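You operate a simulated robot arm through the tools that you are given. There is no shell and no other tool.

You run a simulated robot arm. Do the job below in one go: nothing can be reset, and whatever is moved stays where it is left.

## Task
Tint the mixing cup to the bark card and stir it even.
Fine: under the spout, pump as the card says, then out on to the table; stirrer back in its tub. Set down upright: mixing cup.

The check looks at the end state, three seconds after you hand in, the way a careful person would. Anything else that was tipped, shoved, dropped, spilled or broken makes it a failure.

## Robot
A 7-joint arm with a two-finger parallel gripper, fixed in place. Base frame: the origin is at the foot of the arm, x ahead of it, y to its left, z up; the work surface is at about z = 0. Lengths are in m, angles in rad, forces in N, time in s.
With the tool pointing down near the work surface it reaches from about 0.24 to 0.62 m from the base axis. Its first joint turns from -1.152 to 1.152 rad. Payload 2.6 kg.
The tool frame sits at the grasp point between the pads (the TCP): z along the fingers, y along the line on which they close. The tips reach 0.03 m beyond it. Largest opening 0.094 m; finger width 0.028, thickness 0.01; the body of the gripper, 0.05 by 0.096 m, starts 0.055 m behind the TCP.
Orientation is that of the tool frame in the base frame, as a unit quaternion [w, x, y, z]. With the fingers straight down and closing along the base's y, the tool's x points along the base's -x, its y along +y and its z along -z.

## Interface
- The arm moves only by the tool jog_arm. Its argument "increments" is a list of rows, each an object of numbers (a shift or turn left out is 0, a gripper value left out holds the last): "x", "y", "z": the shift along the tool's x, y, z in m; "rx", "ry", "rz": the turn, a rotation vector about the tool's x, y, z in rad; "gripper": the finger opening in m, from 0 to 0.094. In form: [{"x": .., "y": .., "z": .., "rx": .., "ry": .., "rz": .., "gripper": ..}, ...]. A call has 1 to 20 rows; each row shifts and turns the commanded pose from where the row before left it, along the tool's axes as they then stand. A row lasts 0.2 s, in which the tool goes at most 0.05 m and 0.15 rad; a call with a longer step from one row to the next is refused whole, and so is a gripper value outside its range. Where a pose cannot be reached the arm comes as near as it can. A force on the tool above 40 N (or 10 N above the force at the start of the call, whichever is more), or a blocked arm, ends the call early, and 0.2 s more pass. The fingers move at their own pace (about 0.072 m/s each) and stop on an object; they squeeze with about 23 N. The grip force told is the motor's: it shows also when the fingers shut on nothing. Time passes only in rows, and 0.2 s behind the last, so rows that do not move let the fingers close. The reply holds the time, the measured pose of the TCP, the force on the tool along the base axes, the opening and the grip force, in the units named above and with some noise, with the torque about the TCP (base axes, N m) and any sound that the robot's microphone picked up.
- Cameras (640 x 400 px; columns grow to the right, rows downward): "scene" is fixed at [0.0061, 0.4206, 0.5566]; the picture's right is [-0.91, -0.41, 0.00], its down [-0.28, 0.62, -0.73] and it looks along [0.30, -0.67, -0.68] (base axes); focal length 227 px, centre (320, 200). "wrist" rides on the gripper at [0.076, 0.014, -0.103] in the tool frame; the picture's right is [-0.18, 0.98, 0.00], its down [-0.75, -0.14, -0.64] and it looks along [-0.63, -0.12, 0.77] (tool axes); focal length 243 px, centre (320, 200). There is no depth. A picture from a camera that has moved, and an enlarged one, comes with that camera's place and axes in the base frame and with its lens. The place of the scene camera against the robot may be out by one fixed shift of up to 0.012 m in any direction.
- grab_frame(camera): a new picture of that camera. It takes no simulated time.
- close_up(camera, box): a new picture of the part [left, top, right, bottom] of that camera's present view, enlarged. It takes no simulated time.
- finish_job(): hands the job in; it is judged then, once.

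Places have to be worked out from the pictures, the camera data and where the tool is seen. Open the gripper and draw the arm clear of the work before you hand the job in, unless the task says otherwise.

The tools are called as a command line: name --argument value ..., lists and objects as JSON in quotes. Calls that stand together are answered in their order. jog_arm: Moves the arm, as the interface text tells. Its arguments: {"type":"object","properties":{"increments":{"type":"array"}},"required":["increments"]} The other tools are called the same way: grab_frame (camera) takes a picture; close_up (camera, box) takes an enlarged picture of a part of a camera's view; finish_job () hands the job in.

At the start:

```text
clock: 0.0
eef_pos: [0.3507, 0.0828, 0.3785]
tool_rot: [0.0, -0.001, 1.0, -0.001]
contact_force: [-0.2, -0.1, -0.7]
torque: [0.01, 0.0, 0.02]
opening: 0.0939
grasp_force: 0.0
```

scene: 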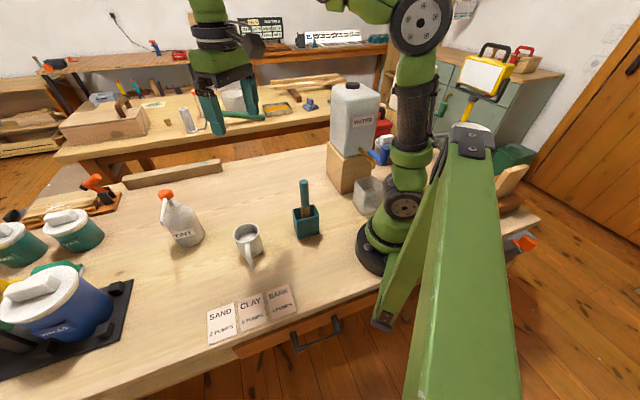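
wrist: 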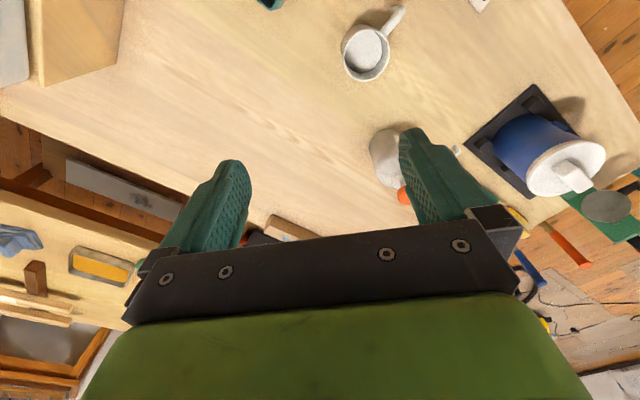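

I start by looking closely at the cards, cup, stirrer tub and tint bottle before I move anything.

close_up --camera "scene" --box '[190, 270, 320, 351]'

close_up --camera "scene" --box '[140, 170, 340, 295]'

close_up --camera "scene" --box '[280, 70, 440, 230]'

close_up --camera "wrist" --box '[240, 0, 640, 250]'

```text
4.92 times, centred on (255, 310) of scene
camera zoom: at [0.0061, 0.4206, 0.5566], right [-0.91, -0.41, 0.0], down [-0.28, 0.62, -0.73], along [0.3, -0.67, -0.68], focal length 1118 px, centre (640, -344)
```

zoom: 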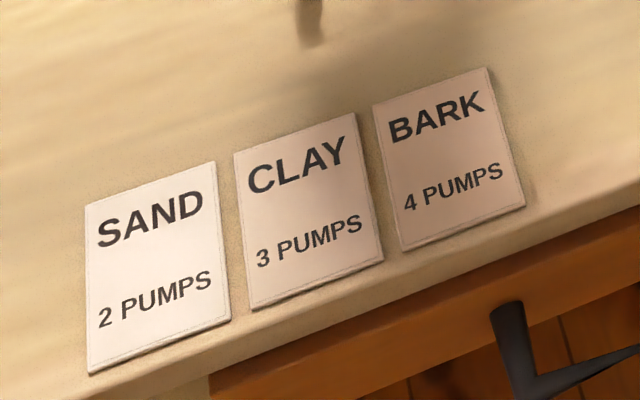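

```text
3.20 times, centred on (240, 232) of scene
camera zoom: at [0.0061, 0.4206, 0.5566], right [-0.91, -0.41, 0.0], down [-0.28, 0.62, -0.73], along [0.3, -0.67, -0.68], focal length 727 px, centre (576, 96)
```

zoom: 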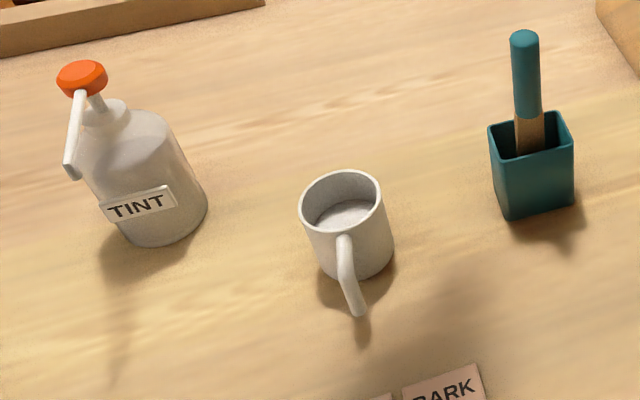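

```text
2.50 times, centred on (360, 150) of scene
camera zoom: at [0.0061, 0.4206, 0.5566], right [-0.91, -0.41, 0.0], down [-0.28, 0.62, -0.73], along [0.3, -0.67, -0.68], focal length 568 px, centre (220, 325)
```

zoom: 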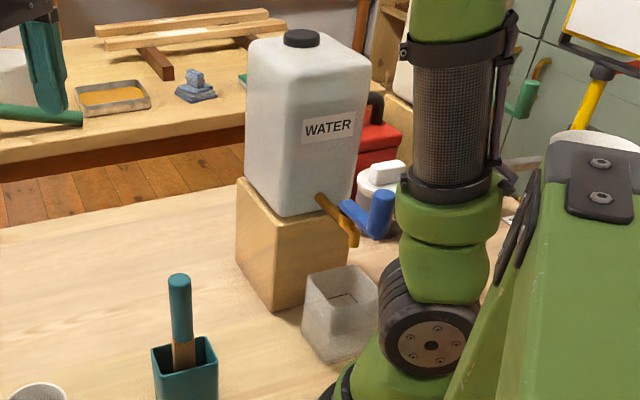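

```text
1.60 times, centred on (440, 125) of wrist
camera zoom: at [0.276, 0.0962, 0.4808], right [0.18, 0.98, 0.0], down [0.75, -0.14, 0.64], along [0.63, -0.12, -0.77], focal length 388 px, centre (128, 320)
```

zoom: 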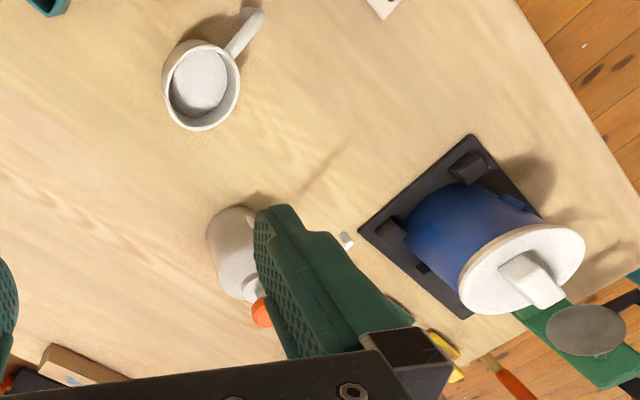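

The bark card says 4 pumps. The cup seems to be near (0.346, 0.15) and the bottle near (0.54, 0.19), with the spout tip near (0.476, 0.256, 0.16). The stirrer tub is near (0.237, 0.008). I move the tool back and left so the wrist camera gets a clean view of the cup and bottle.

jog_arm --increments '[{"x": 0.015, "y": 0.022}, {"x": 0.018, "y": 0.022}, {"x": 0.018, "y": 0.023}, {}, {}]'

```text
clock: 1.2
eef_pos: [0.2985, 0.1479, 0.3806]
tool_rot: [0.0, -0.001, 1.0, 0.0]
contact_force: [0.1, 0.5, 0.0]
torque: [-0.06, -0.02, 0.01]
opening: 0.094
grasp_force: 0.0
```

The arm is at (0.2985, 0.148, 0.381). I take wrist pictures of the bottle, cup and tub, and a scene picture to check that camera's shift.

grab_frame --camera "wrist"

close_up --camera "wrist" --box '[240, 50, 480, 250]'

close_up --camera "scene" --box '[140, 60, 340, 185]'

```text
taken
camera wrist: at [0.223, 0.1627, 0.4822], right [0.18, 0.98, 0.0], down [0.75, -0.14, 0.64], along [0.63, -0.12, -0.77], focal length 243 px, centre (320, 200)
```

wrist: 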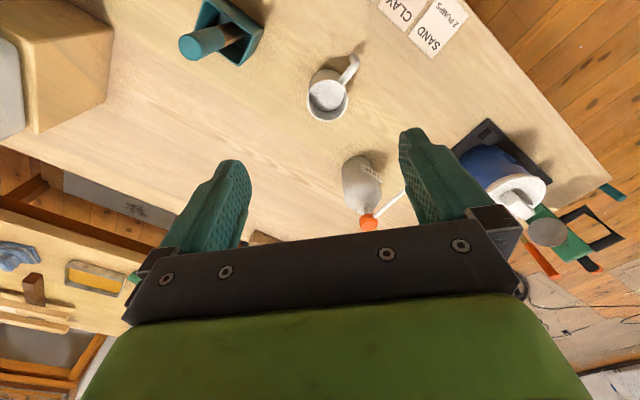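

```text
2.00 times, centred on (360, 150) of wrist
camera zoom: at [0.223, 0.1627, 0.4822], right [0.18, 0.98, 0.0], down [0.75, -0.14, 0.64], along [0.63, -0.12, -0.77], focal length 485 px, centre (240, 300)
```

zoom: 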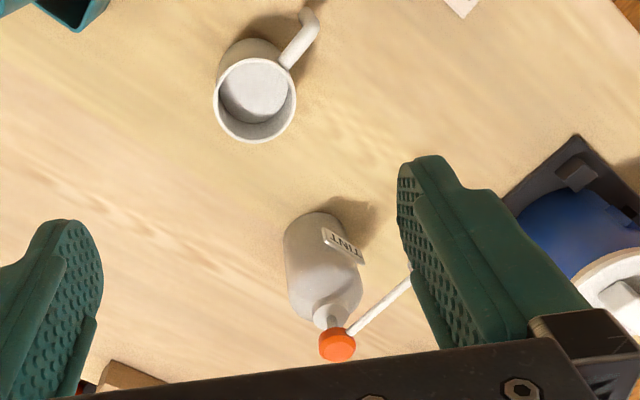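

```text
3.20 times, centred on (240, 122) of scene
camera zoom: at [0.0061, 0.4206, 0.5566], right [-0.91, -0.41, 0.0], down [-0.28, 0.62, -0.73], along [0.3, -0.67, -0.68], focal length 727 px, centre (576, 448)
```

zoom: 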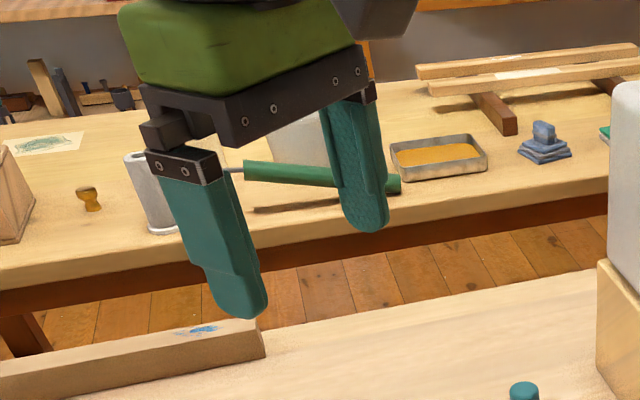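

The bottle head comes out at about (0.546, 0.192, 0.175) and the cup axis at about (0.350, 0.151). The handle points toward about 129 degrees. I zoom in on the tub and cup from here first.

close_up --camera "wrist" --box '[160, 0, 380, 138]'

jog_arm --increments '[{"y": 0.035}, {"y": 0.035}, {"y": 0.03}, {}, {}]'

close_up --camera "wrist" --box '[220, 100, 420, 240]'

grab_frame --camera "wrist"

```text
2.90 times, centred on (270, 69) of wrist
camera zoom: at [0.223, 0.1627, 0.4822], right [0.18, 0.98, 0.0], down [0.75, -0.14, 0.64], along [0.63, -0.12, -0.77], focal length 703 px, centre (465, 580)
```

zoom: 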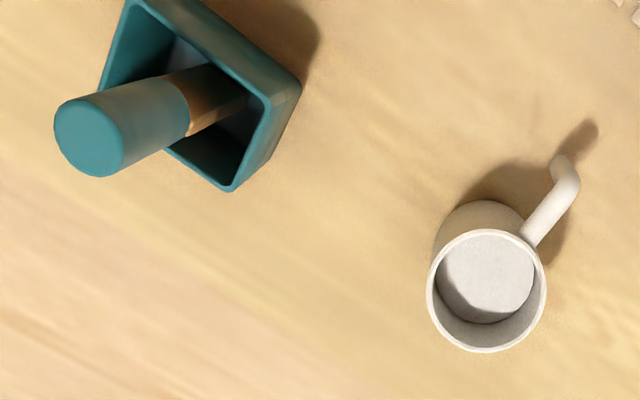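

```text
clock: 2.4
eef_pos: [0.3007, 0.247, 0.3799]
tool_rot: [0.0, 0.0, 1.0, -0.001]
contact_force: [-0.5, -0.5, -0.4]
torque: [-0.02, 0.03, 0.01]
opening: 0.0939
grasp_force: 0.0
```

```text
2.86 times, centred on (320, 170) of wrist
camera zoom: at [0.2249, 0.2614, 0.4812], right [0.18, 0.98, 0.0], down [0.75, -0.14, 0.64], along [0.63, -0.12, -0.77], focal length 693 px, centre (320, 286)
```

zoom: 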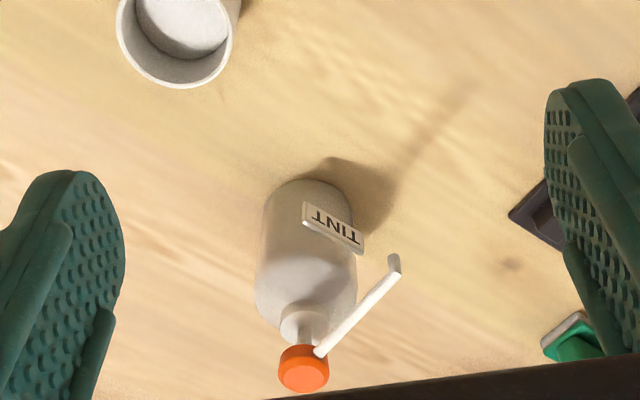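

```text
taken
camera wrist: at [0.2249, 0.2614, 0.4812], right [0.18, 0.98, 0.0], down [0.75, -0.14, 0.64], along [0.63, -0.12, -0.77], focal length 243 px, centre (320, 200)
```

wrist: 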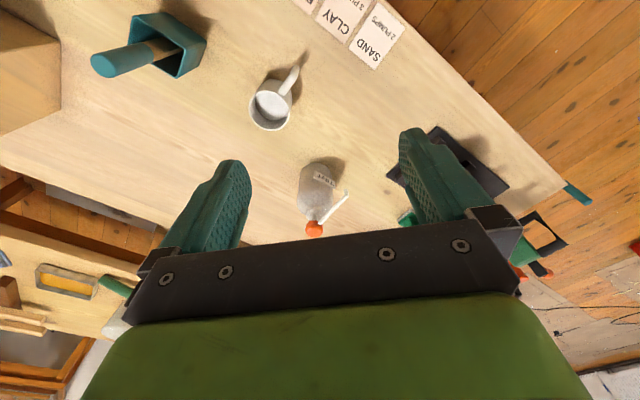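

The spout runs out along about 137 degrees to its tip near (0.475, 0.258, 0.163), and the handle points nearly the same way. I will grasp the cup from the handle side with the tool yawed 51 degrees and tilted 30 degrees, so the gripper stays clear of the spout. First I turn the tool up high.

jog_arm --increments '[{"rz": 0.1483}, {"rz": 0.1483}, {"rz": 0.1483}, {"rz": 0.1484}, {"rz": 0.1484}, {"rz": 0.1484}, {"ry": -0.1309}, {"ry": -0.1309}, {"ry": -0.1309}, {"ry": -0.1309}, {}, {}]'

grab_frame --camera "wrist"

grab_frame --camera "scene"

```text
clock: 5.0
eef_pos: [0.3008, 0.249, 0.3781]
tool_rot: [0.233, 0.416, 0.872, -0.112]
contact_force: [-0.8, -0.9, 0.9]
torque: [0.03, 0.01, 0.01]
opening: 0.094
grasp_force: 0.1
```

```text
taken
camera wrist: at [0.2385, 0.3487, 0.4284], right [0.86, 0.49, 0.09], down [0.1, -0.35, 0.93], along [0.49, -0.8, -0.35], focal length 243 px, centre (320, 200)
```

wrist: 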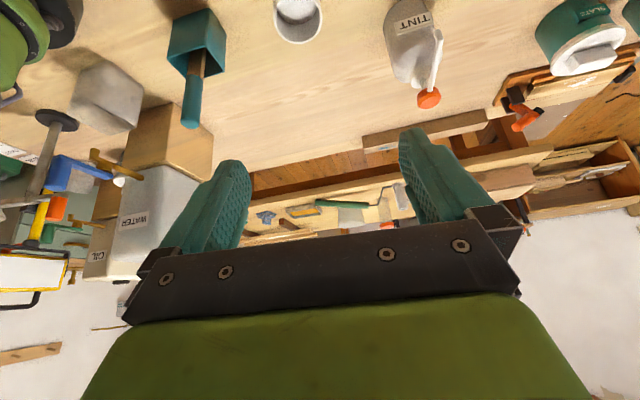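

```text
taken
```

scene: 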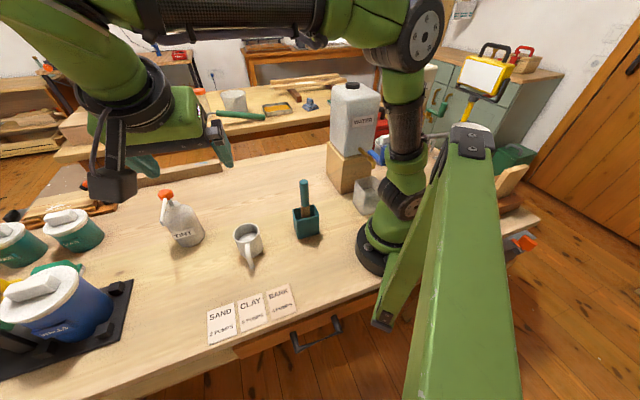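

The tool points as planned, and the scene view shows the physical camera box on the handle side of the gripper. I go to a pregrasp point about 0.12 m back from the cup along the tool axis and check from there.

jog_arm --increments '[{"x": 0.0119, "y": -0.0038, "z": 0.0359}, {"x": 0.0119, "y": -0.0038, "z": 0.0359}, {"x": 0.0119, "y": -0.0038, "z": 0.0359}, {"x": 0.0119, "y": -0.0038, "z": 0.0359}, {"x": 0.0119, "y": -0.0038, "z": 0.0358}, {"x": 0.0118, "y": -0.0037, "z": 0.0358}, {}, {}]'

grab_frame --camera "wrist"

grab_frame --camera "scene"

```text
clock: 6.8
eef_pos: [0.3145, 0.1988, 0.1554]
tool_rot: [0.234, 0.416, 0.872, -0.111]
contact_force: [-0.6, -0.9, 0.1]
torque: [0.04, 0.0, 0.01]
opening: 0.0939
grasp_force: 0.0
```

```text
taken
camera wrist: at [0.251, 0.299, 0.2061], right [0.86, 0.49, 0.09], down [0.1, -0.35, 0.93], along [0.49, -0.8, -0.35], focal length 243 px, centre (320, 200)
```

wrist: 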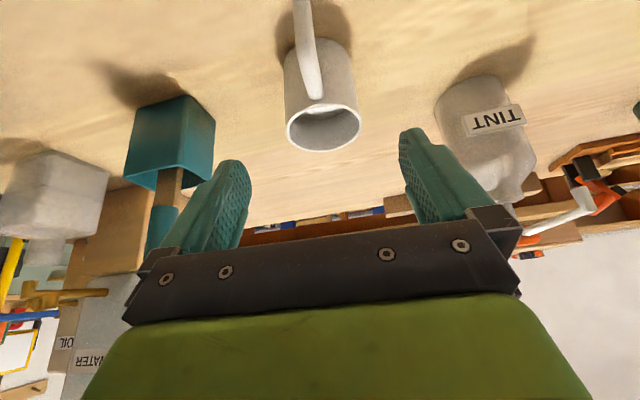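

```text
taken
```

scene: 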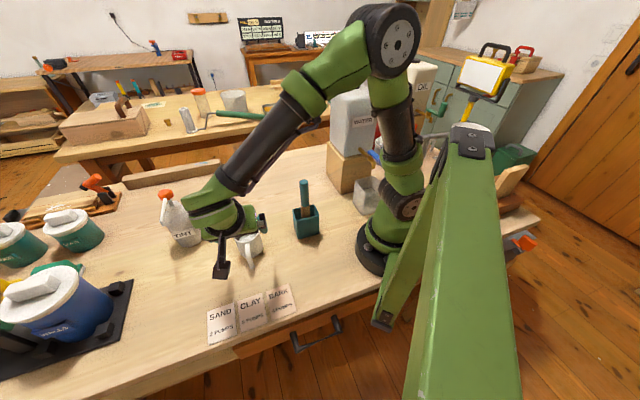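

The cup is nearly centred between the fingers, with its handle toward me. I zoom in to pin down the cup's height and position before going in.

close_up --camera "wrist" --box '[220, 0, 420, 170]'

close_up --camera "scene" --box '[180, 170, 300, 290]'

```text
2.35 times, centred on (320, 85) of wrist
camera zoom: at [0.251, 0.299, 0.2061], right [0.86, 0.49, 0.09], down [0.1, -0.35, 0.93], along [0.49, -0.8, -0.35], focal length 571 px, centre (320, 471)
```

zoom: 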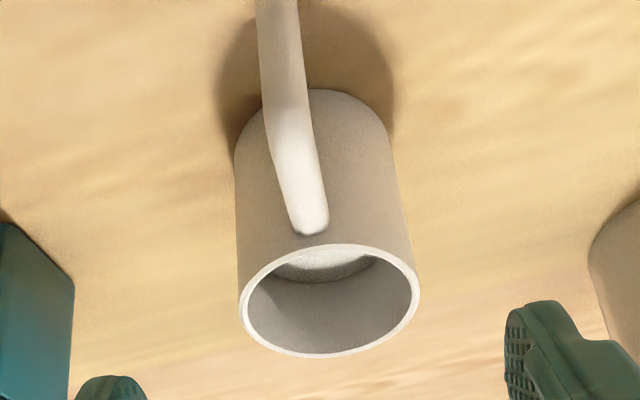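

```text
3.33 times, centred on (240, 230) of scene
camera zoom: at [0.0061, 0.4206, 0.5566], right [-0.91, -0.41, 0.0], down [-0.28, 0.62, -0.73], along [0.3, -0.67, -0.68], focal length 757 px, centre (587, 100)
```

zoom: 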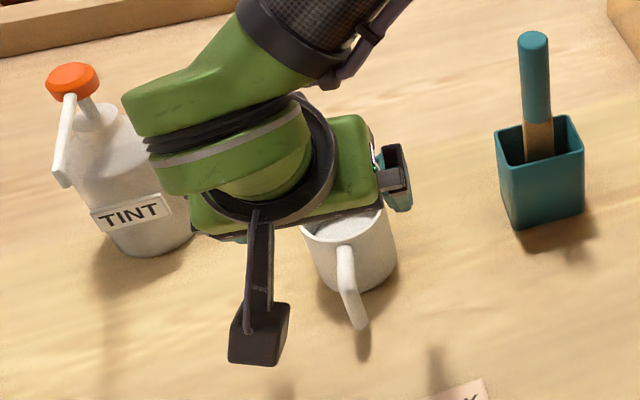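

The two rays agree: the cup axis is at (0.352, 0.155), the height is about 0.075 and the diameter about 0.066. I advance along the tool axis to straddle the cup with the fingers still open.

jog_arm --increments '[{"x": 0.0019, "y": 0.0008, "z": 0.025}, {"x": 0.0019, "y": 0.0008, "z": 0.025}, {"z": 0.025}, {"z": 0.025}, {"z": 0.0218}, {}, {}]'

grab_frame --camera "wrist"

close_up --camera "scene" --box '[160, 150, 320, 310]'

```text
clock: 8.4
eef_pos: [0.3505, 0.153, 0.0503]
tool_rot: [0.233, 0.416, 0.872, -0.111]
contact_force: [0.7, -0.1, -0.2]
torque: [0.02, 0.0, 0.0]
opening: 0.0939
grasp_force: 0.0
```

```text
taken
camera wrist: at [0.2879, 0.2541, 0.1002], right [0.86, 0.49, 0.09], down [0.1, -0.35, 0.93], along [0.49, -0.8, -0.35], focal length 243 px, centre (320, 200)
```

wrist: 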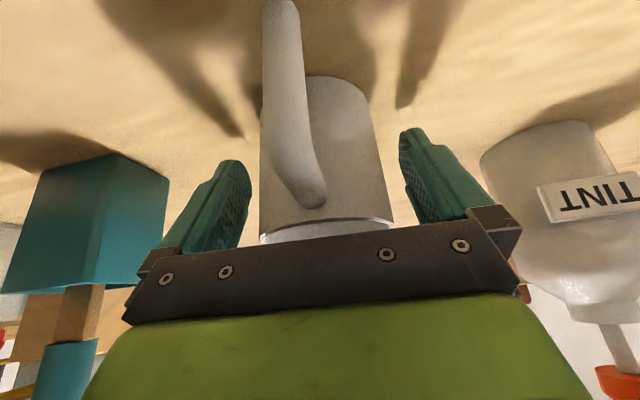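

```text
2.50 times, centred on (240, 230) of scene
camera zoom: at [0.0061, 0.4206, 0.5566], right [-0.91, -0.41, 0.0], down [-0.28, 0.62, -0.73], along [0.3, -0.67, -0.68], focal length 568 px, centre (520, 125)
```

zoom: 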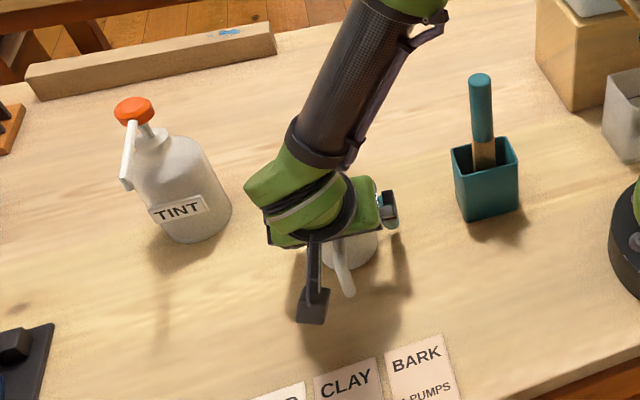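

The cup sits centred between the fingers with the handle clear. I close on it.

jog_arm --increments '[{"gripper": 0.08}, {"gripper": 0.07}, {"gripper": 0.05}, {"gripper": 0.05}, {}, {}]'

grab_frame --camera "wrist"

```text
clock: 9.8
eef_pos: [0.3507, 0.1543, 0.0501]
tool_rot: [0.233, 0.416, 0.872, -0.112]
contact_force: [0.8, 0.8, 0.5]
torque: [-0.04, 0.06, 0.0]
opening: 0.0716
grasp_force: 22.8
```

```text
taken
camera wrist: at [0.288, 0.2542, 0.1004], right [0.86, 0.49, 0.09], down [0.1, -0.35, 0.93], along [0.49, -0.8, -0.35], focal length 243 px, centre (320, 200)
```

wrist: 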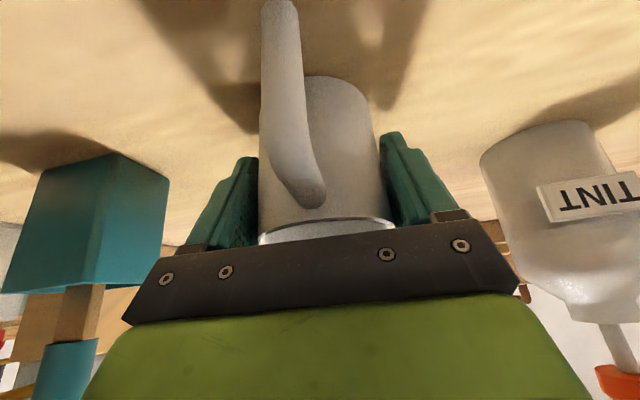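

The fingers hold the cup at 0.0716 m with 22.8 N. I lift it 15 mm to see whether it comes up cleanly and stays upright.

jog_arm --increments '[{"x": -0.0015, "z": -0.0026}, {"x": -0.003, "z": -0.0052}, {"x": -0.003, "z": -0.0052}, {}, {}]'

grab_frame --camera "wrist"

close_up --camera "scene" --box '[160, 150, 320, 310]'

```text
clock: 11.0
eef_pos: [0.3504, 0.1566, 0.0645]
tool_rot: [0.234, 0.416, 0.872, -0.112]
contact_force: [-0.3, -0.3, -2.5]
torque: [-0.03, -0.03, 0.02]
opening: 0.0714
grasp_force: 22.7
```

```text
taken
camera wrist: at [0.2879, 0.2559, 0.1146], right [0.86, 0.49, 0.09], down [0.1, -0.35, 0.93], along [0.49, -0.8, -0.35], focal length 243 px, centre (320, 200)
```

wrist: 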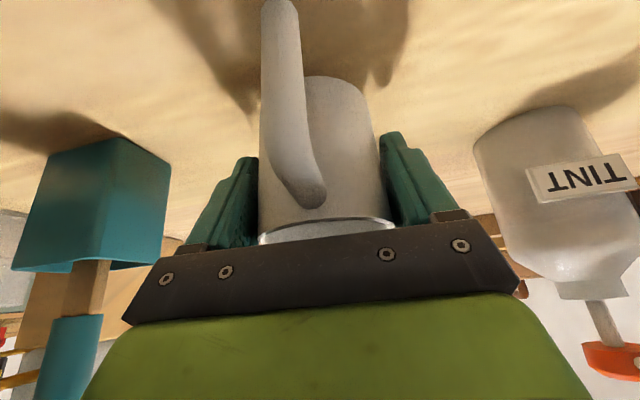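

```text
2.50 times, centred on (240, 230) of scene
camera zoom: at [0.0061, 0.4206, 0.5566], right [-0.91, -0.41, 0.0], down [-0.28, 0.62, -0.73], along [0.3, -0.67, -0.68], focal length 568 px, centre (520, 125)
```

zoom: 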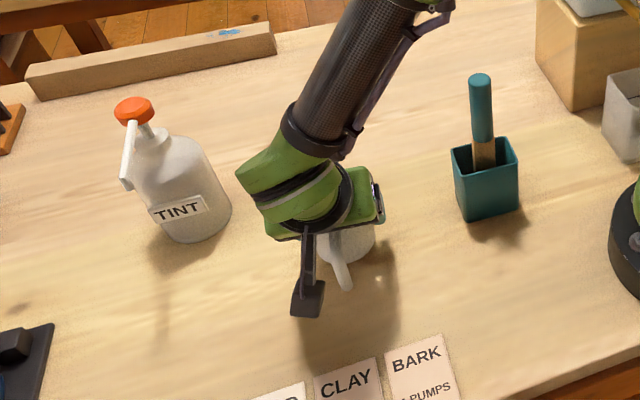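

The cup came up cleanly with about 2.5 N of load and no slip. I carry it slowly to a staging point about 4 cm short of the spout, on the side away from the bottle.

jog_arm --increments '[{"x": 0.0013, "y": 0.0062, "z": -0.0008}, {"x": 0.0027, "y": 0.0124, "z": -0.0015}, {"x": 0.00335, "y": 0.01545, "z": -0.00193}, {"x": 0.00335, "y": 0.01545, "z": -0.00193}, {"x": 0.00335, "y": 0.01545, "z": -0.00193}, {"x": 0.00335, "y": 0.01545, "z": -0.00193}, {"x": 0.00335, "y": 0.01545, "z": -0.00193}, {"x": 0.00335, "y": 0.01545, "z": -0.00193}, {"x": 0.00335, "y": 0.01545, "z": -0.00193}, {"x": 0.00335, "y": 0.01545, "z": -0.00193}, {"x": 0.0027, "y": 0.0124, "z": -0.0015}, {"x": 0.0013, "y": 0.0062, "z": -0.0008}, {}, {}]'

grab_frame --camera "wrist"

close_up --camera "scene" --box '[80, 130, 280, 290]'

```text
clock: 14.0
eef_pos: [0.4495, 0.2882, 0.0636]
tool_rot: [0.234, 0.416, 0.872, -0.112]
contact_force: [1.1, -0.2, -2.3]
torque: [-0.03, 0.03, 0.0]
opening: 0.0713
grasp_force: 22.8
```

```text
taken
camera wrist: at [0.3875, 0.3871, 0.1136], right [0.86, 0.49, 0.09], down [0.1, -0.35, 0.93], along [0.49, -0.8, -0.35], focal length 243 px, centre (320, 200)
```

wrist: 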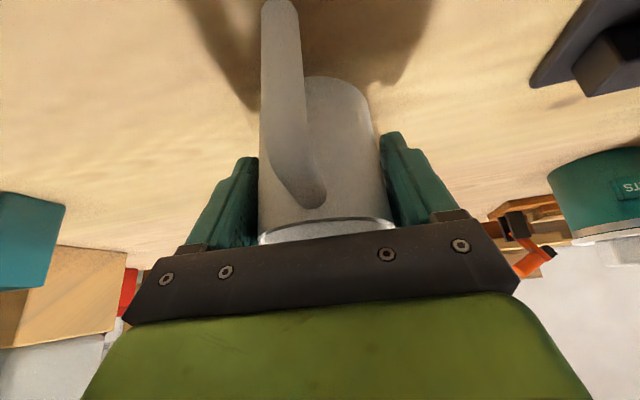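

```text
2.50 times, centred on (180, 210) of scene
camera zoom: at [0.0061, 0.4206, 0.5566], right [-0.91, -0.41, 0.0], down [-0.28, 0.62, -0.73], along [0.3, -0.67, -0.68], focal length 568 px, centre (670, 175)
```

zoom: 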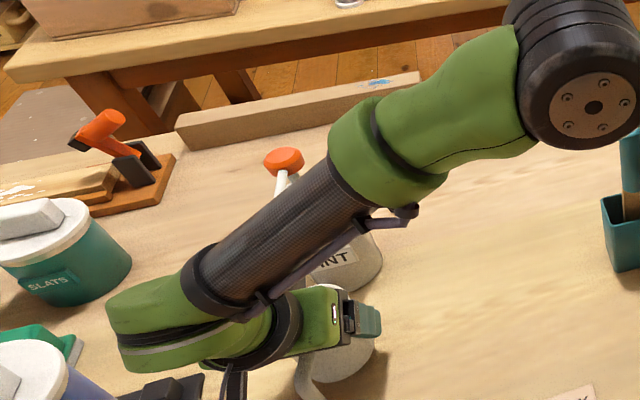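

The forearm now hides the spout in the scene view, but my geometry puts it more than 7 cm clear. The pregrasp picture also fits the spout tip at (0.475, 0.258). I slide the cup forward under the tip.

jog_arm --increments '[{"x": -0.0043, "z": 0.0025}, {"x": -0.0085, "z": 0.0049}, {"x": -0.0085, "z": 0.0049}, {"x": -0.0085, "z": 0.0049}, {"x": -0.0042, "z": 0.0024}, {}, {}]'

grab_frame --camera "scene"

close_up --camera "wrist" --box '[120, 0, 520, 250]'

```text
clock: 15.6
eef_pos: [0.4737, 0.258, 0.0626]
tool_rot: [0.234, 0.415, 0.872, -0.111]
contact_force: [-0.1, -0.6, -2.0]
torque: [0.02, -0.04, 0.04]
opening: 0.0715
grasp_force: 23.3
```

```text
taken
```

scene: 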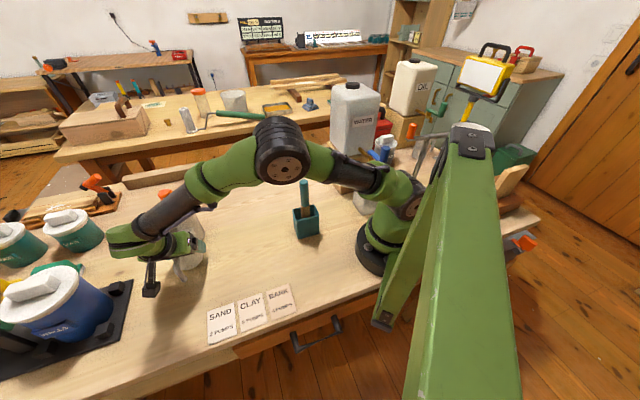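

```text
1.60 times, centred on (320, 125) of wrist
camera zoom: at [0.4111, 0.358, 0.1131], right [0.86, 0.49, 0.09], down [0.1, -0.35, 0.93], along [0.49, -0.8, -0.35], focal length 388 px, centre (320, 320)
```

zoom: 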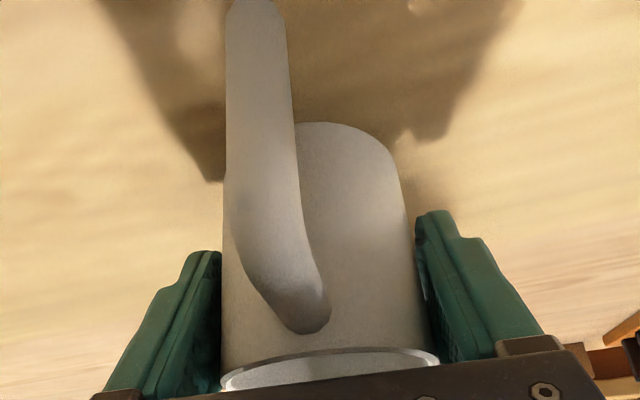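

There was no contact on the way in, and the cup should now be under the tip. I lower it slowly to the table.

jog_arm --increments '[{"x": 0.0015, "z": 0.0026}, {"x": 0.0017, "z": 0.0029}, {"x": 0.0017, "z": 0.0029}, {"x": 0.0012, "z": 0.002}, {}, {}]'

```text
clock: 17.0
eef_pos: [0.4742, 0.258, 0.0509]
tool_rot: [0.234, 0.416, 0.872, -0.111]
contact_force: [0.6, -0.7, -1.7]
torque: [0.01, 0.01, 0.02]
opening: 0.0717
grasp_force: 22.9
```

The reading still shows about the cup's weight, so it hangs just above the table. I go down in 1 mm steps.

jog_arm --increments '[{"x": 0.0005, "z": 0.0009}, {"x": 0.0005, "z": 0.0009}, {}]'

```text
clock: 17.8
eef_pos: [0.4734, 0.2584, 0.05]
tool_rot: [0.234, 0.415, 0.872, -0.111]
contact_force: [-1.7, -0.4, 1.2]
torque: [-0.05, 0.17, 0.01]
opening: 0.0714
grasp_force: 23.4
```

The vertical force has changed sign, so the cup rests on the table. I open the fingers and look.

jog_arm --increments '[{"gripper": 0.076}, {"gripper": 0.085}, {"gripper": 0.094}, {}, {}]'

grab_frame --camera "wrist"

```text
clock: 19.0
eef_pos: [0.4738, 0.2579, 0.0504]
tool_rot: [0.233, 0.416, 0.872, -0.112]
contact_force: [0.2, 0.7, -0.5]
torque: [0.02, -0.03, -0.03]
opening: 0.0938
grasp_force: 0.0
```

```text
taken
camera wrist: at [0.4118, 0.3578, 0.1003], right [0.86, 0.49, 0.09], down [0.1, -0.35, 0.93], along [0.49, -0.8, -0.35], focal length 243 px, centre (320, 200)
```

wrist: 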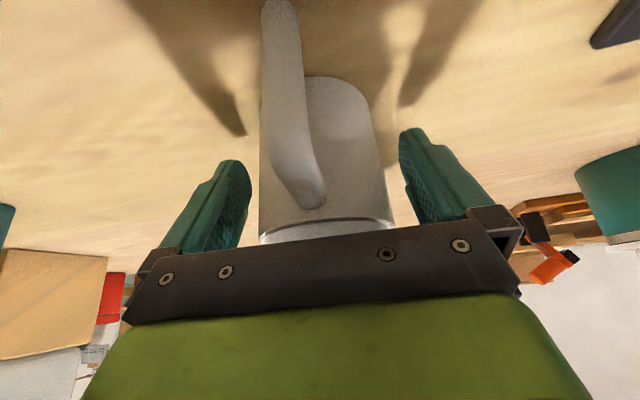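

The cup stands free in the open fingers. I back straight out along the tool axis.

jog_arm --increments '[{"z": -0.012}, {"z": -0.022}, {"z": -0.03}, {"z": -0.035}, {"z": -0.035}, {"z": -0.035}, {}, {}]'

grab_frame --camera "wrist"

grab_frame --camera "scene"

```text
clock: 20.8
eef_pos: [0.4208, 0.3216, 0.1973]
tool_rot: [0.234, 0.415, 0.872, -0.111]
contact_force: [0.5, 0.5, -0.8]
torque: [0.01, 0.02, 0.0]
opening: 0.094
grasp_force: 0.1
```

```text
taken
camera wrist: at [0.3583, 0.4217, 0.2475], right [0.86, 0.49, 0.09], down [0.1, -0.35, 0.93], along [0.49, -0.8, -0.35], focal length 243 px, centre (320, 200)
```

wrist: 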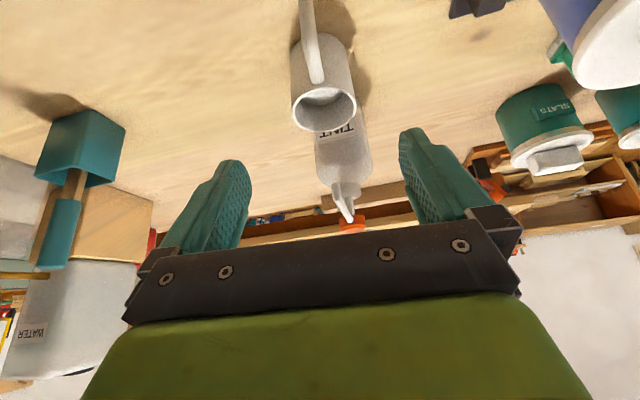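

```text
taken
```

scene: 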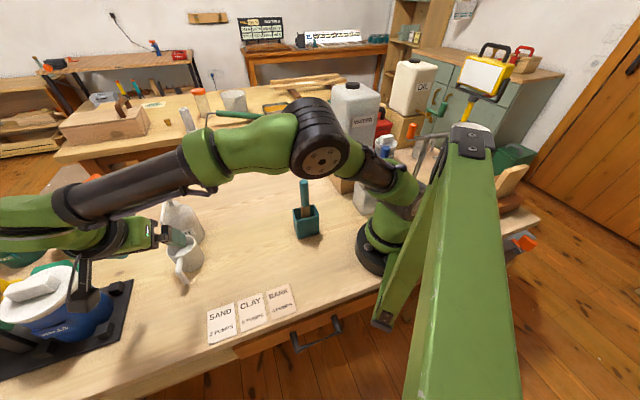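

I zoom the wrist view to compare the spout tip with the cup mouth.

close_up --camera "wrist" --box '[260, 20, 420, 240]'

close_up --camera "scene" --box '[120, 180, 240, 300]'

```text
1.82 times, centred on (340, 130) of wrist
camera zoom: at [0.3583, 0.4217, 0.2475], right [0.86, 0.49, 0.09], down [0.1, -0.35, 0.93], along [0.49, -0.8, -0.35], focal length 441 px, centre (284, 327)
```

zoom: 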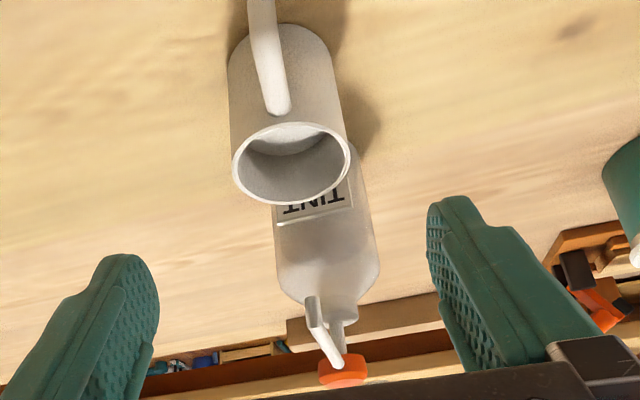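

```text
3.33 times, centred on (180, 240) of scene
camera zoom: at [0.0061, 0.4206, 0.5566], right [-0.91, -0.41, 0.0], down [-0.28, 0.62, -0.73], along [0.3, -0.67, -0.68], focal length 757 px, centre (787, 67)
```

zoom: 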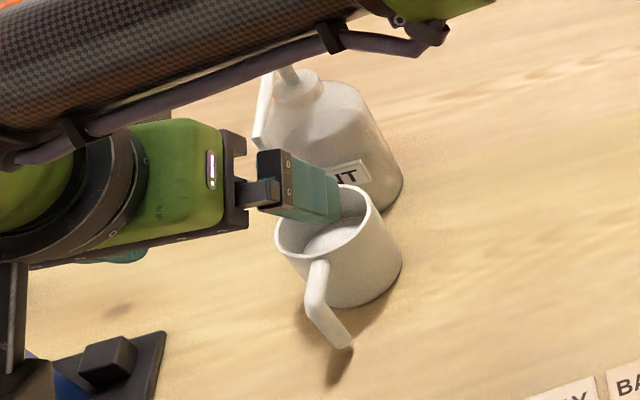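

The spout tip lines up with the cup centre to within a few millimetres sideways, so the cup is well placed. Now I raise the arm, turn the tool upright again and close the fingers for pumping.

jog_arm --increments '[{"x": -0.0163, "z": -0.0282}, {"x": -0.0163, "z": -0.0282}, {"x": -0.0163, "z": -0.0282}, {"x": -0.0163, "z": -0.0282}, {"ry": 0.1309, "gripper": 0.0}, {"ry": 0.1309}, {"ry": 0.1309}, {"ry": 0.1309}, {"rz": -0.1483}, {"rz": -0.1483}, {"rz": -0.1483}, {"rz": -0.1484}, {"rz": -0.1484}, {"rz": -0.1484}, {}, {}]'

grab_frame --camera "scene"

grab_frame --camera "wrist"

```text
clock: 24.2
eef_pos: [0.4224, 0.3217, 0.3257]
tool_rot: [0.0, -0.001, 1.0, -0.001]
contact_force: [0.6, 1.1, 0.6]
torque: [0.01, 0.01, 0.02]
opening: 0.0
grasp_force: 22.8
```

```text
taken
```

scene: 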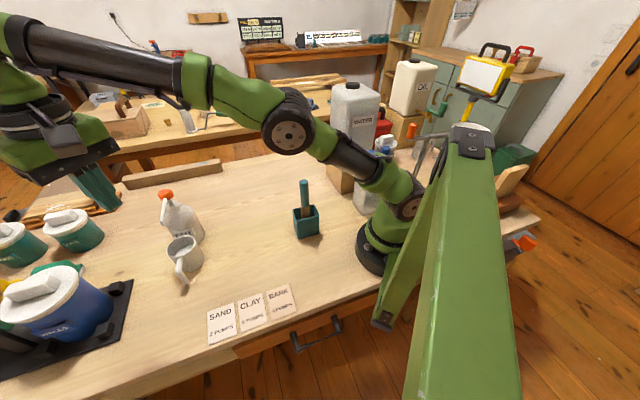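

```text
taken
camera wrist: at [0.3461, 0.3365, 0.4287], right [0.18, 0.98, 0.0], down [0.75, -0.14, 0.64], along [0.63, -0.12, -0.77], focal length 243 px, centre (320, 200)
```

wrist: 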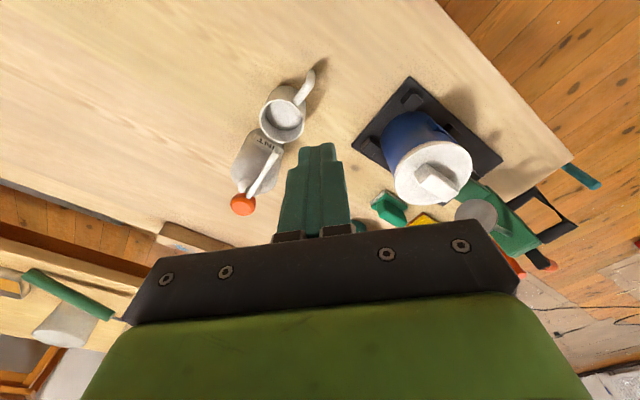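

The spout and cup are both visible now, so I zoom in with both cameras to check the drop point.

close_up --camera "scene" --box '[130, 170, 250, 290]'

close_up --camera "wrist" --box '[210, 60, 370, 230]'

```text
3.33 times, centred on (190, 230) of scene
camera zoom: at [0.0061, 0.4206, 0.5566], right [-0.91, -0.41, 0.0], down [-0.28, 0.62, -0.73], along [0.3, -0.67, -0.68], focal length 757 px, centre (753, 100)
```

zoom: 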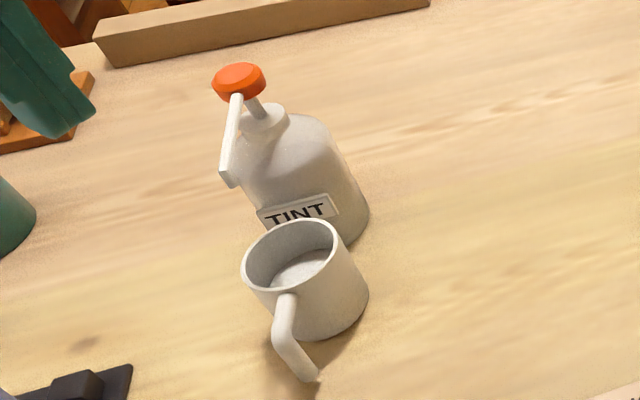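

```text
2.35 times, centred on (290, 145) of wrist
camera zoom: at [0.3461, 0.3365, 0.4287], right [0.18, 0.98, 0.0], down [0.75, -0.14, 0.64], along [0.63, -0.12, -0.77], focal length 571 px, centre (391, 329)
```

zoom: 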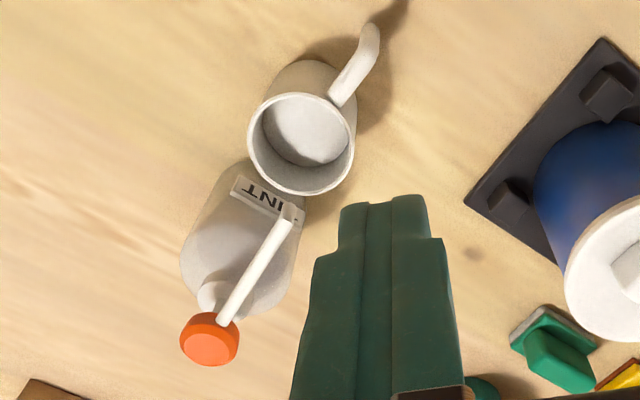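

Both cameras put the tip within about 5 mm of the cup centre, and the pump head top at about (0.545, 0.192, 0.183). I move the closed fingers to above the head.

jog_arm --increments '[{"x": -0.0245, "y": -0.026}, {"x": -0.0245, "y": -0.026}, {"x": -0.0245, "y": -0.026}, {"x": -0.0245, "y": -0.026}, {"x": -0.0245, "y": -0.026}, {"z": 0.022}, {"z": 0.022}, {"z": 0.016}, {}, {}]'

grab_frame --camera "scene"

grab_frame --camera "wrist"

```text
clock: 26.4
eef_pos: [0.5003, 0.2055, 0.2595]
tool_rot: [0.0, 0.0, 1.0, -0.001]
contact_force: [0.0, -1.0, 1.1]
torque: [0.03, -0.04, 0.0]
opening: 0.0
grasp_force: 22.6
out of reach, approached as far as the arm can: row 2, 3, 4, 5
```

```text
taken
```

scene: 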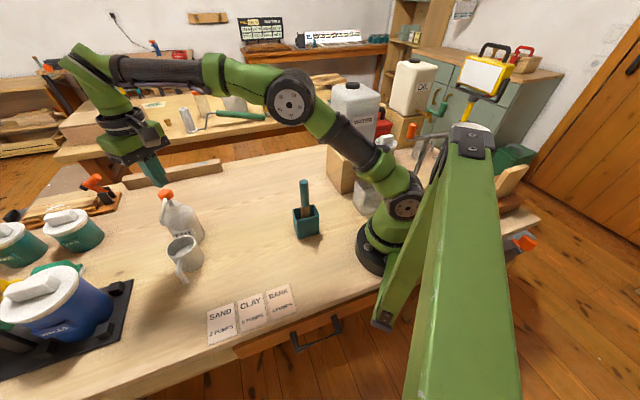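

```text
taken
camera wrist: at [0.4252, 0.2199, 0.3614], right [0.18, 0.98, 0.0], down [0.75, -0.14, 0.64], along [0.63, -0.12, -0.77], focal length 243 px, centre (320, 200)
```

wrist: 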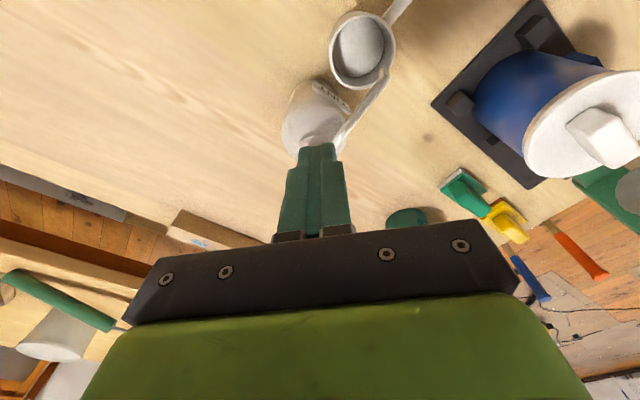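

The arm reached its limit at (0.500, 0.206) while it was high. Its reach should grow lower down, so I come down to z = 0.24, with the tips still above the head, and move outward there.

jog_arm --increments '[{"z": 0.02}, {"x": -0.015, "y": -0.0045}, {"x": -0.015, "y": -0.0045}, {"x": -0.0147, "y": -0.0045}, {}, {}]'

grab_frame --camera "scene"

grab_frame --camera "wrist"

```text
clock: 27.8
eef_pos: [0.5465, 0.1897, 0.2373]
tool_rot: [0.0, 0.0, 1.0, 0.0]
contact_force: [0.9, -0.2, 0.2]
torque: [0.0, 0.02, 0.0]
opening: 0.0
grasp_force: 23.1
```

```text
taken
```

scene: 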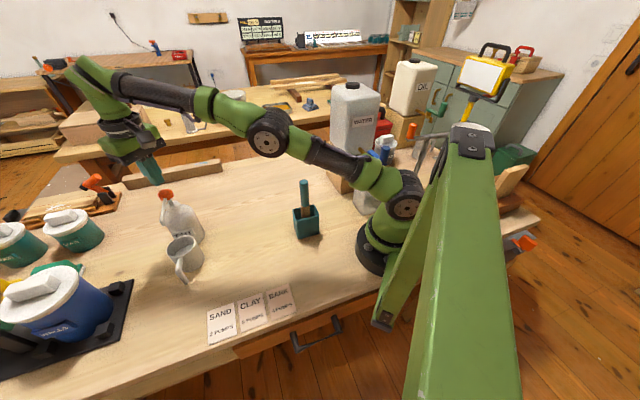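

```text
taken
camera wrist: at [0.4708, 0.2043, 0.34], right [0.18, 0.98, 0.0], down [0.75, -0.14, 0.64], along [0.63, -0.12, -0.77], focal length 243 px, centre (320, 200)
```

wrist: 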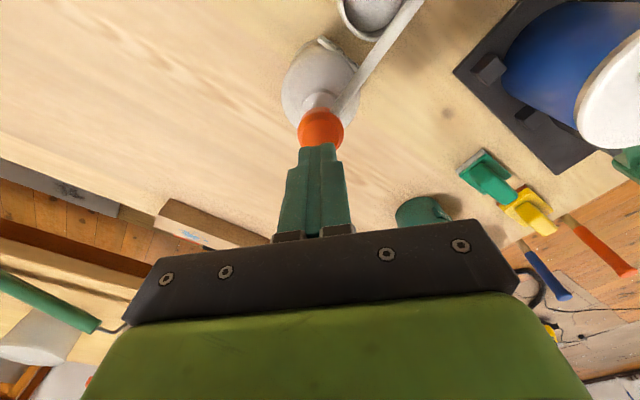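

I zoom in to check how the fingertips line up with the orange head.

close_up --camera "wrist" --box '[250, 60, 390, 200]'

close_up --camera "scene" --box '[110, 120, 230, 240]'

```text
2.86 times, centred on (320, 130) of wrist
camera zoom: at [0.4708, 0.2043, 0.34], right [0.18, 0.98, 0.0], down [0.75, -0.14, 0.64], along [0.63, -0.12, -0.77], focal length 693 px, centre (320, 400)
```

zoom: 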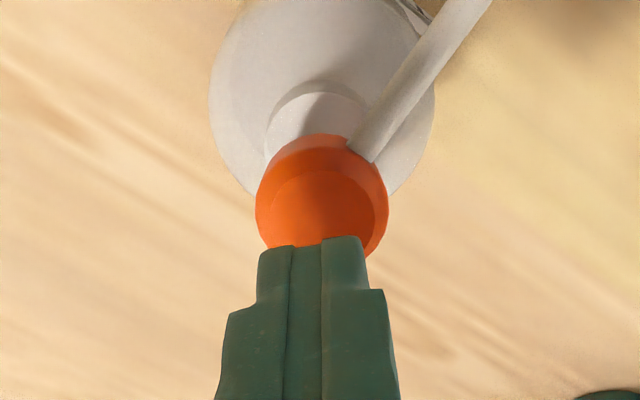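

```text
3.33 times, centred on (170, 180) of scene
camera zoom: at [0.0061, 0.4206, 0.5566], right [-0.91, -0.41, 0.0], down [-0.28, 0.62, -0.73], along [0.3, -0.67, -0.68], focal length 757 px, centre (820, 267)
```

zoom: 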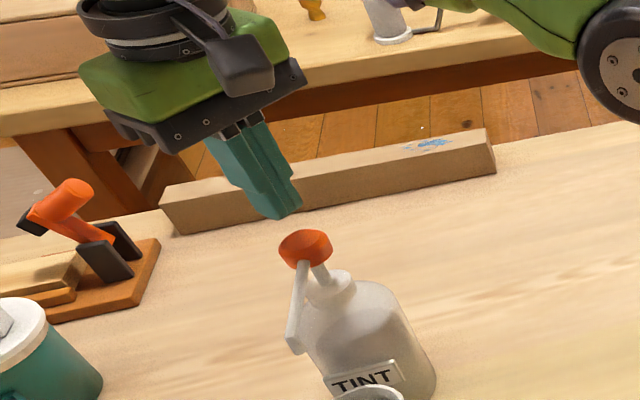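

The head centre is at about (0.544, 0.192), a 2 mm correction. I correct that and come down to just above the head.

jog_arm --increments '[{"x": 0.002, "y": 0.002}, {"z": 0.01}, {"z": 0.008}, {}, {}]'

close_up --camera "scene" --box '[110, 130, 230, 250]'

close_up --camera "wrist" --box '[250, 60, 390, 200]'

```text
clock: 29.0
eef_pos: [0.5447, 0.1937, 0.2211]
tool_rot: [0.0, 0.0, 1.0, 0.0]
contact_force: [-0.1, -0.1, -0.8]
torque: [-0.04, -0.02, 0.0]
opening: 0.0003
grasp_force: 23.4
```

```text
3.33 times, centred on (170, 190) of scene
camera zoom: at [0.0061, 0.4206, 0.5566], right [-0.91, -0.41, 0.0], down [-0.28, 0.62, -0.73], along [0.3, -0.67, -0.68], focal length 757 px, centre (820, 233)
```

zoom: 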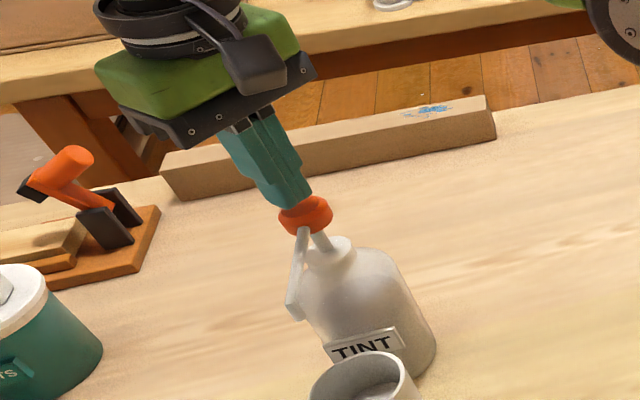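

```text
2.86 times, centred on (320, 130) of wrist
camera zoom: at [0.4683, 0.2079, 0.3223], right [0.18, 0.98, 0.0], down [0.75, -0.14, 0.64], along [0.63, -0.12, -0.77], focal length 693 px, centre (320, 400)
```

zoom: 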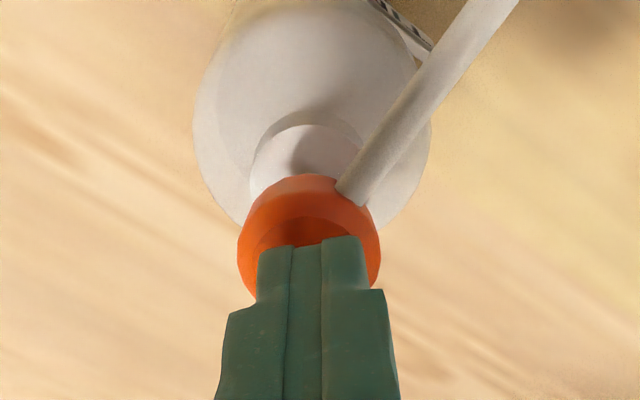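

The tips are centred just above the head. I press down gently in small steps and watch the force and sound.

jog_arm --increments '[{"z": 0.004}, {"z": 0.003}, {"z": 0.003}, {}]'

```text
clock: 30.0
eef_pos: [0.5436, 0.1943, 0.2104]
tool_rot: [0.001, 0.0, 1.0, 0.0]
contact_force: [0.5, -0.4, 2.5]
torque: [0.0, -0.03, 0.0]
opening: 0.0
grasp_force: 23.5
```

I have contact at a tip height of about 0.181 with 2.5 N. I keep pressing to find the end of the stroke.

jog_arm --increments '[{"z": 0.003}, {"z": 0.003}, {"z": 0.003}, {"z": 0.003}, {}]'

```text
clock: 31.2
eef_pos: [0.5427, 0.1937, 0.1982]
tool_rot: [0.0, -0.001, 1.0, 0.0]
contact_force: [-5.5, 0.4, 9.4]
torque: [0.05, 0.1, -0.01]
opening: 0.0
grasp_force: 23.2
```

The force is rising to 9.4 N, with a sideways part in x. I check the pictures to make sure the bottle isn't tipping.

close_up --camera "scene" --box '[110, 130, 230, 250]'

close_up --camera "wrist" --box '[220, 0, 460, 200]'

```text
3.33 times, centred on (170, 190) of scene
camera zoom: at [0.006, 0.4206, 0.5566], right [-0.91, -0.41, 0.0], down [-0.28, 0.62, -0.73], along [0.3, -0.67, -0.68], focal length 757 px, centre (820, 233)
```

zoom: 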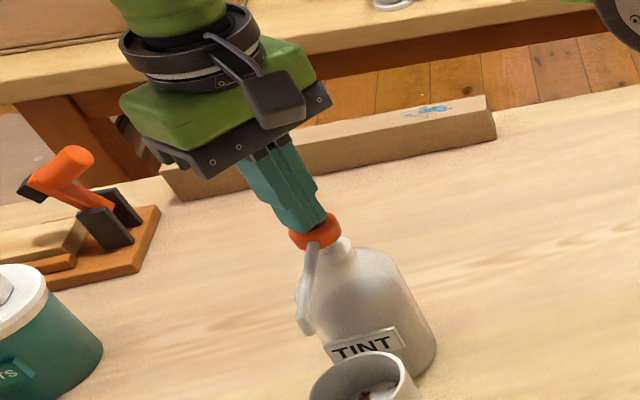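

```text
2.00 times, centred on (340, 100) of wrist
camera zoom: at [0.4665, 0.2084, 0.3], right [0.18, 0.98, 0.0], down [0.75, -0.14, 0.64], along [0.63, -0.12, -0.77], focal length 485 px, centre (280, 400)
```

zoom: 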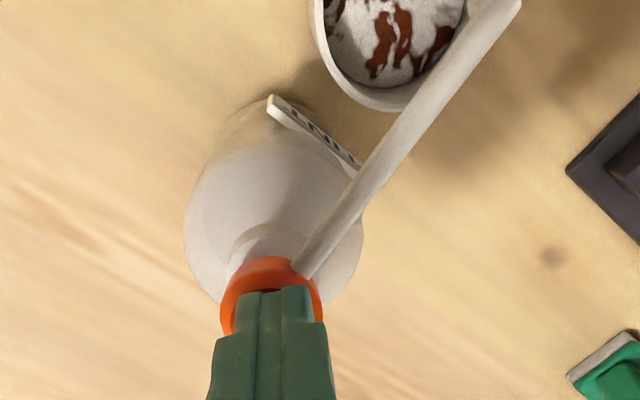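

The first pump has already put brown streaks in the cup, and the bottle is upright. I press a little further to finish this stroke properly.

jog_arm --increments '[{"z": 0.002}, {"z": 0.002}, {}]'

```text
clock: 32.0
eef_pos: [0.5408, 0.1943, 0.1961]
tool_rot: [0.002, -0.001, 1.0, 0.001]
contact_force: [-7.9, -1.5, 22.8]
torque: [-0.01, 0.27, 0.07]
opening: 0.0004
grasp_force: 22.8
```

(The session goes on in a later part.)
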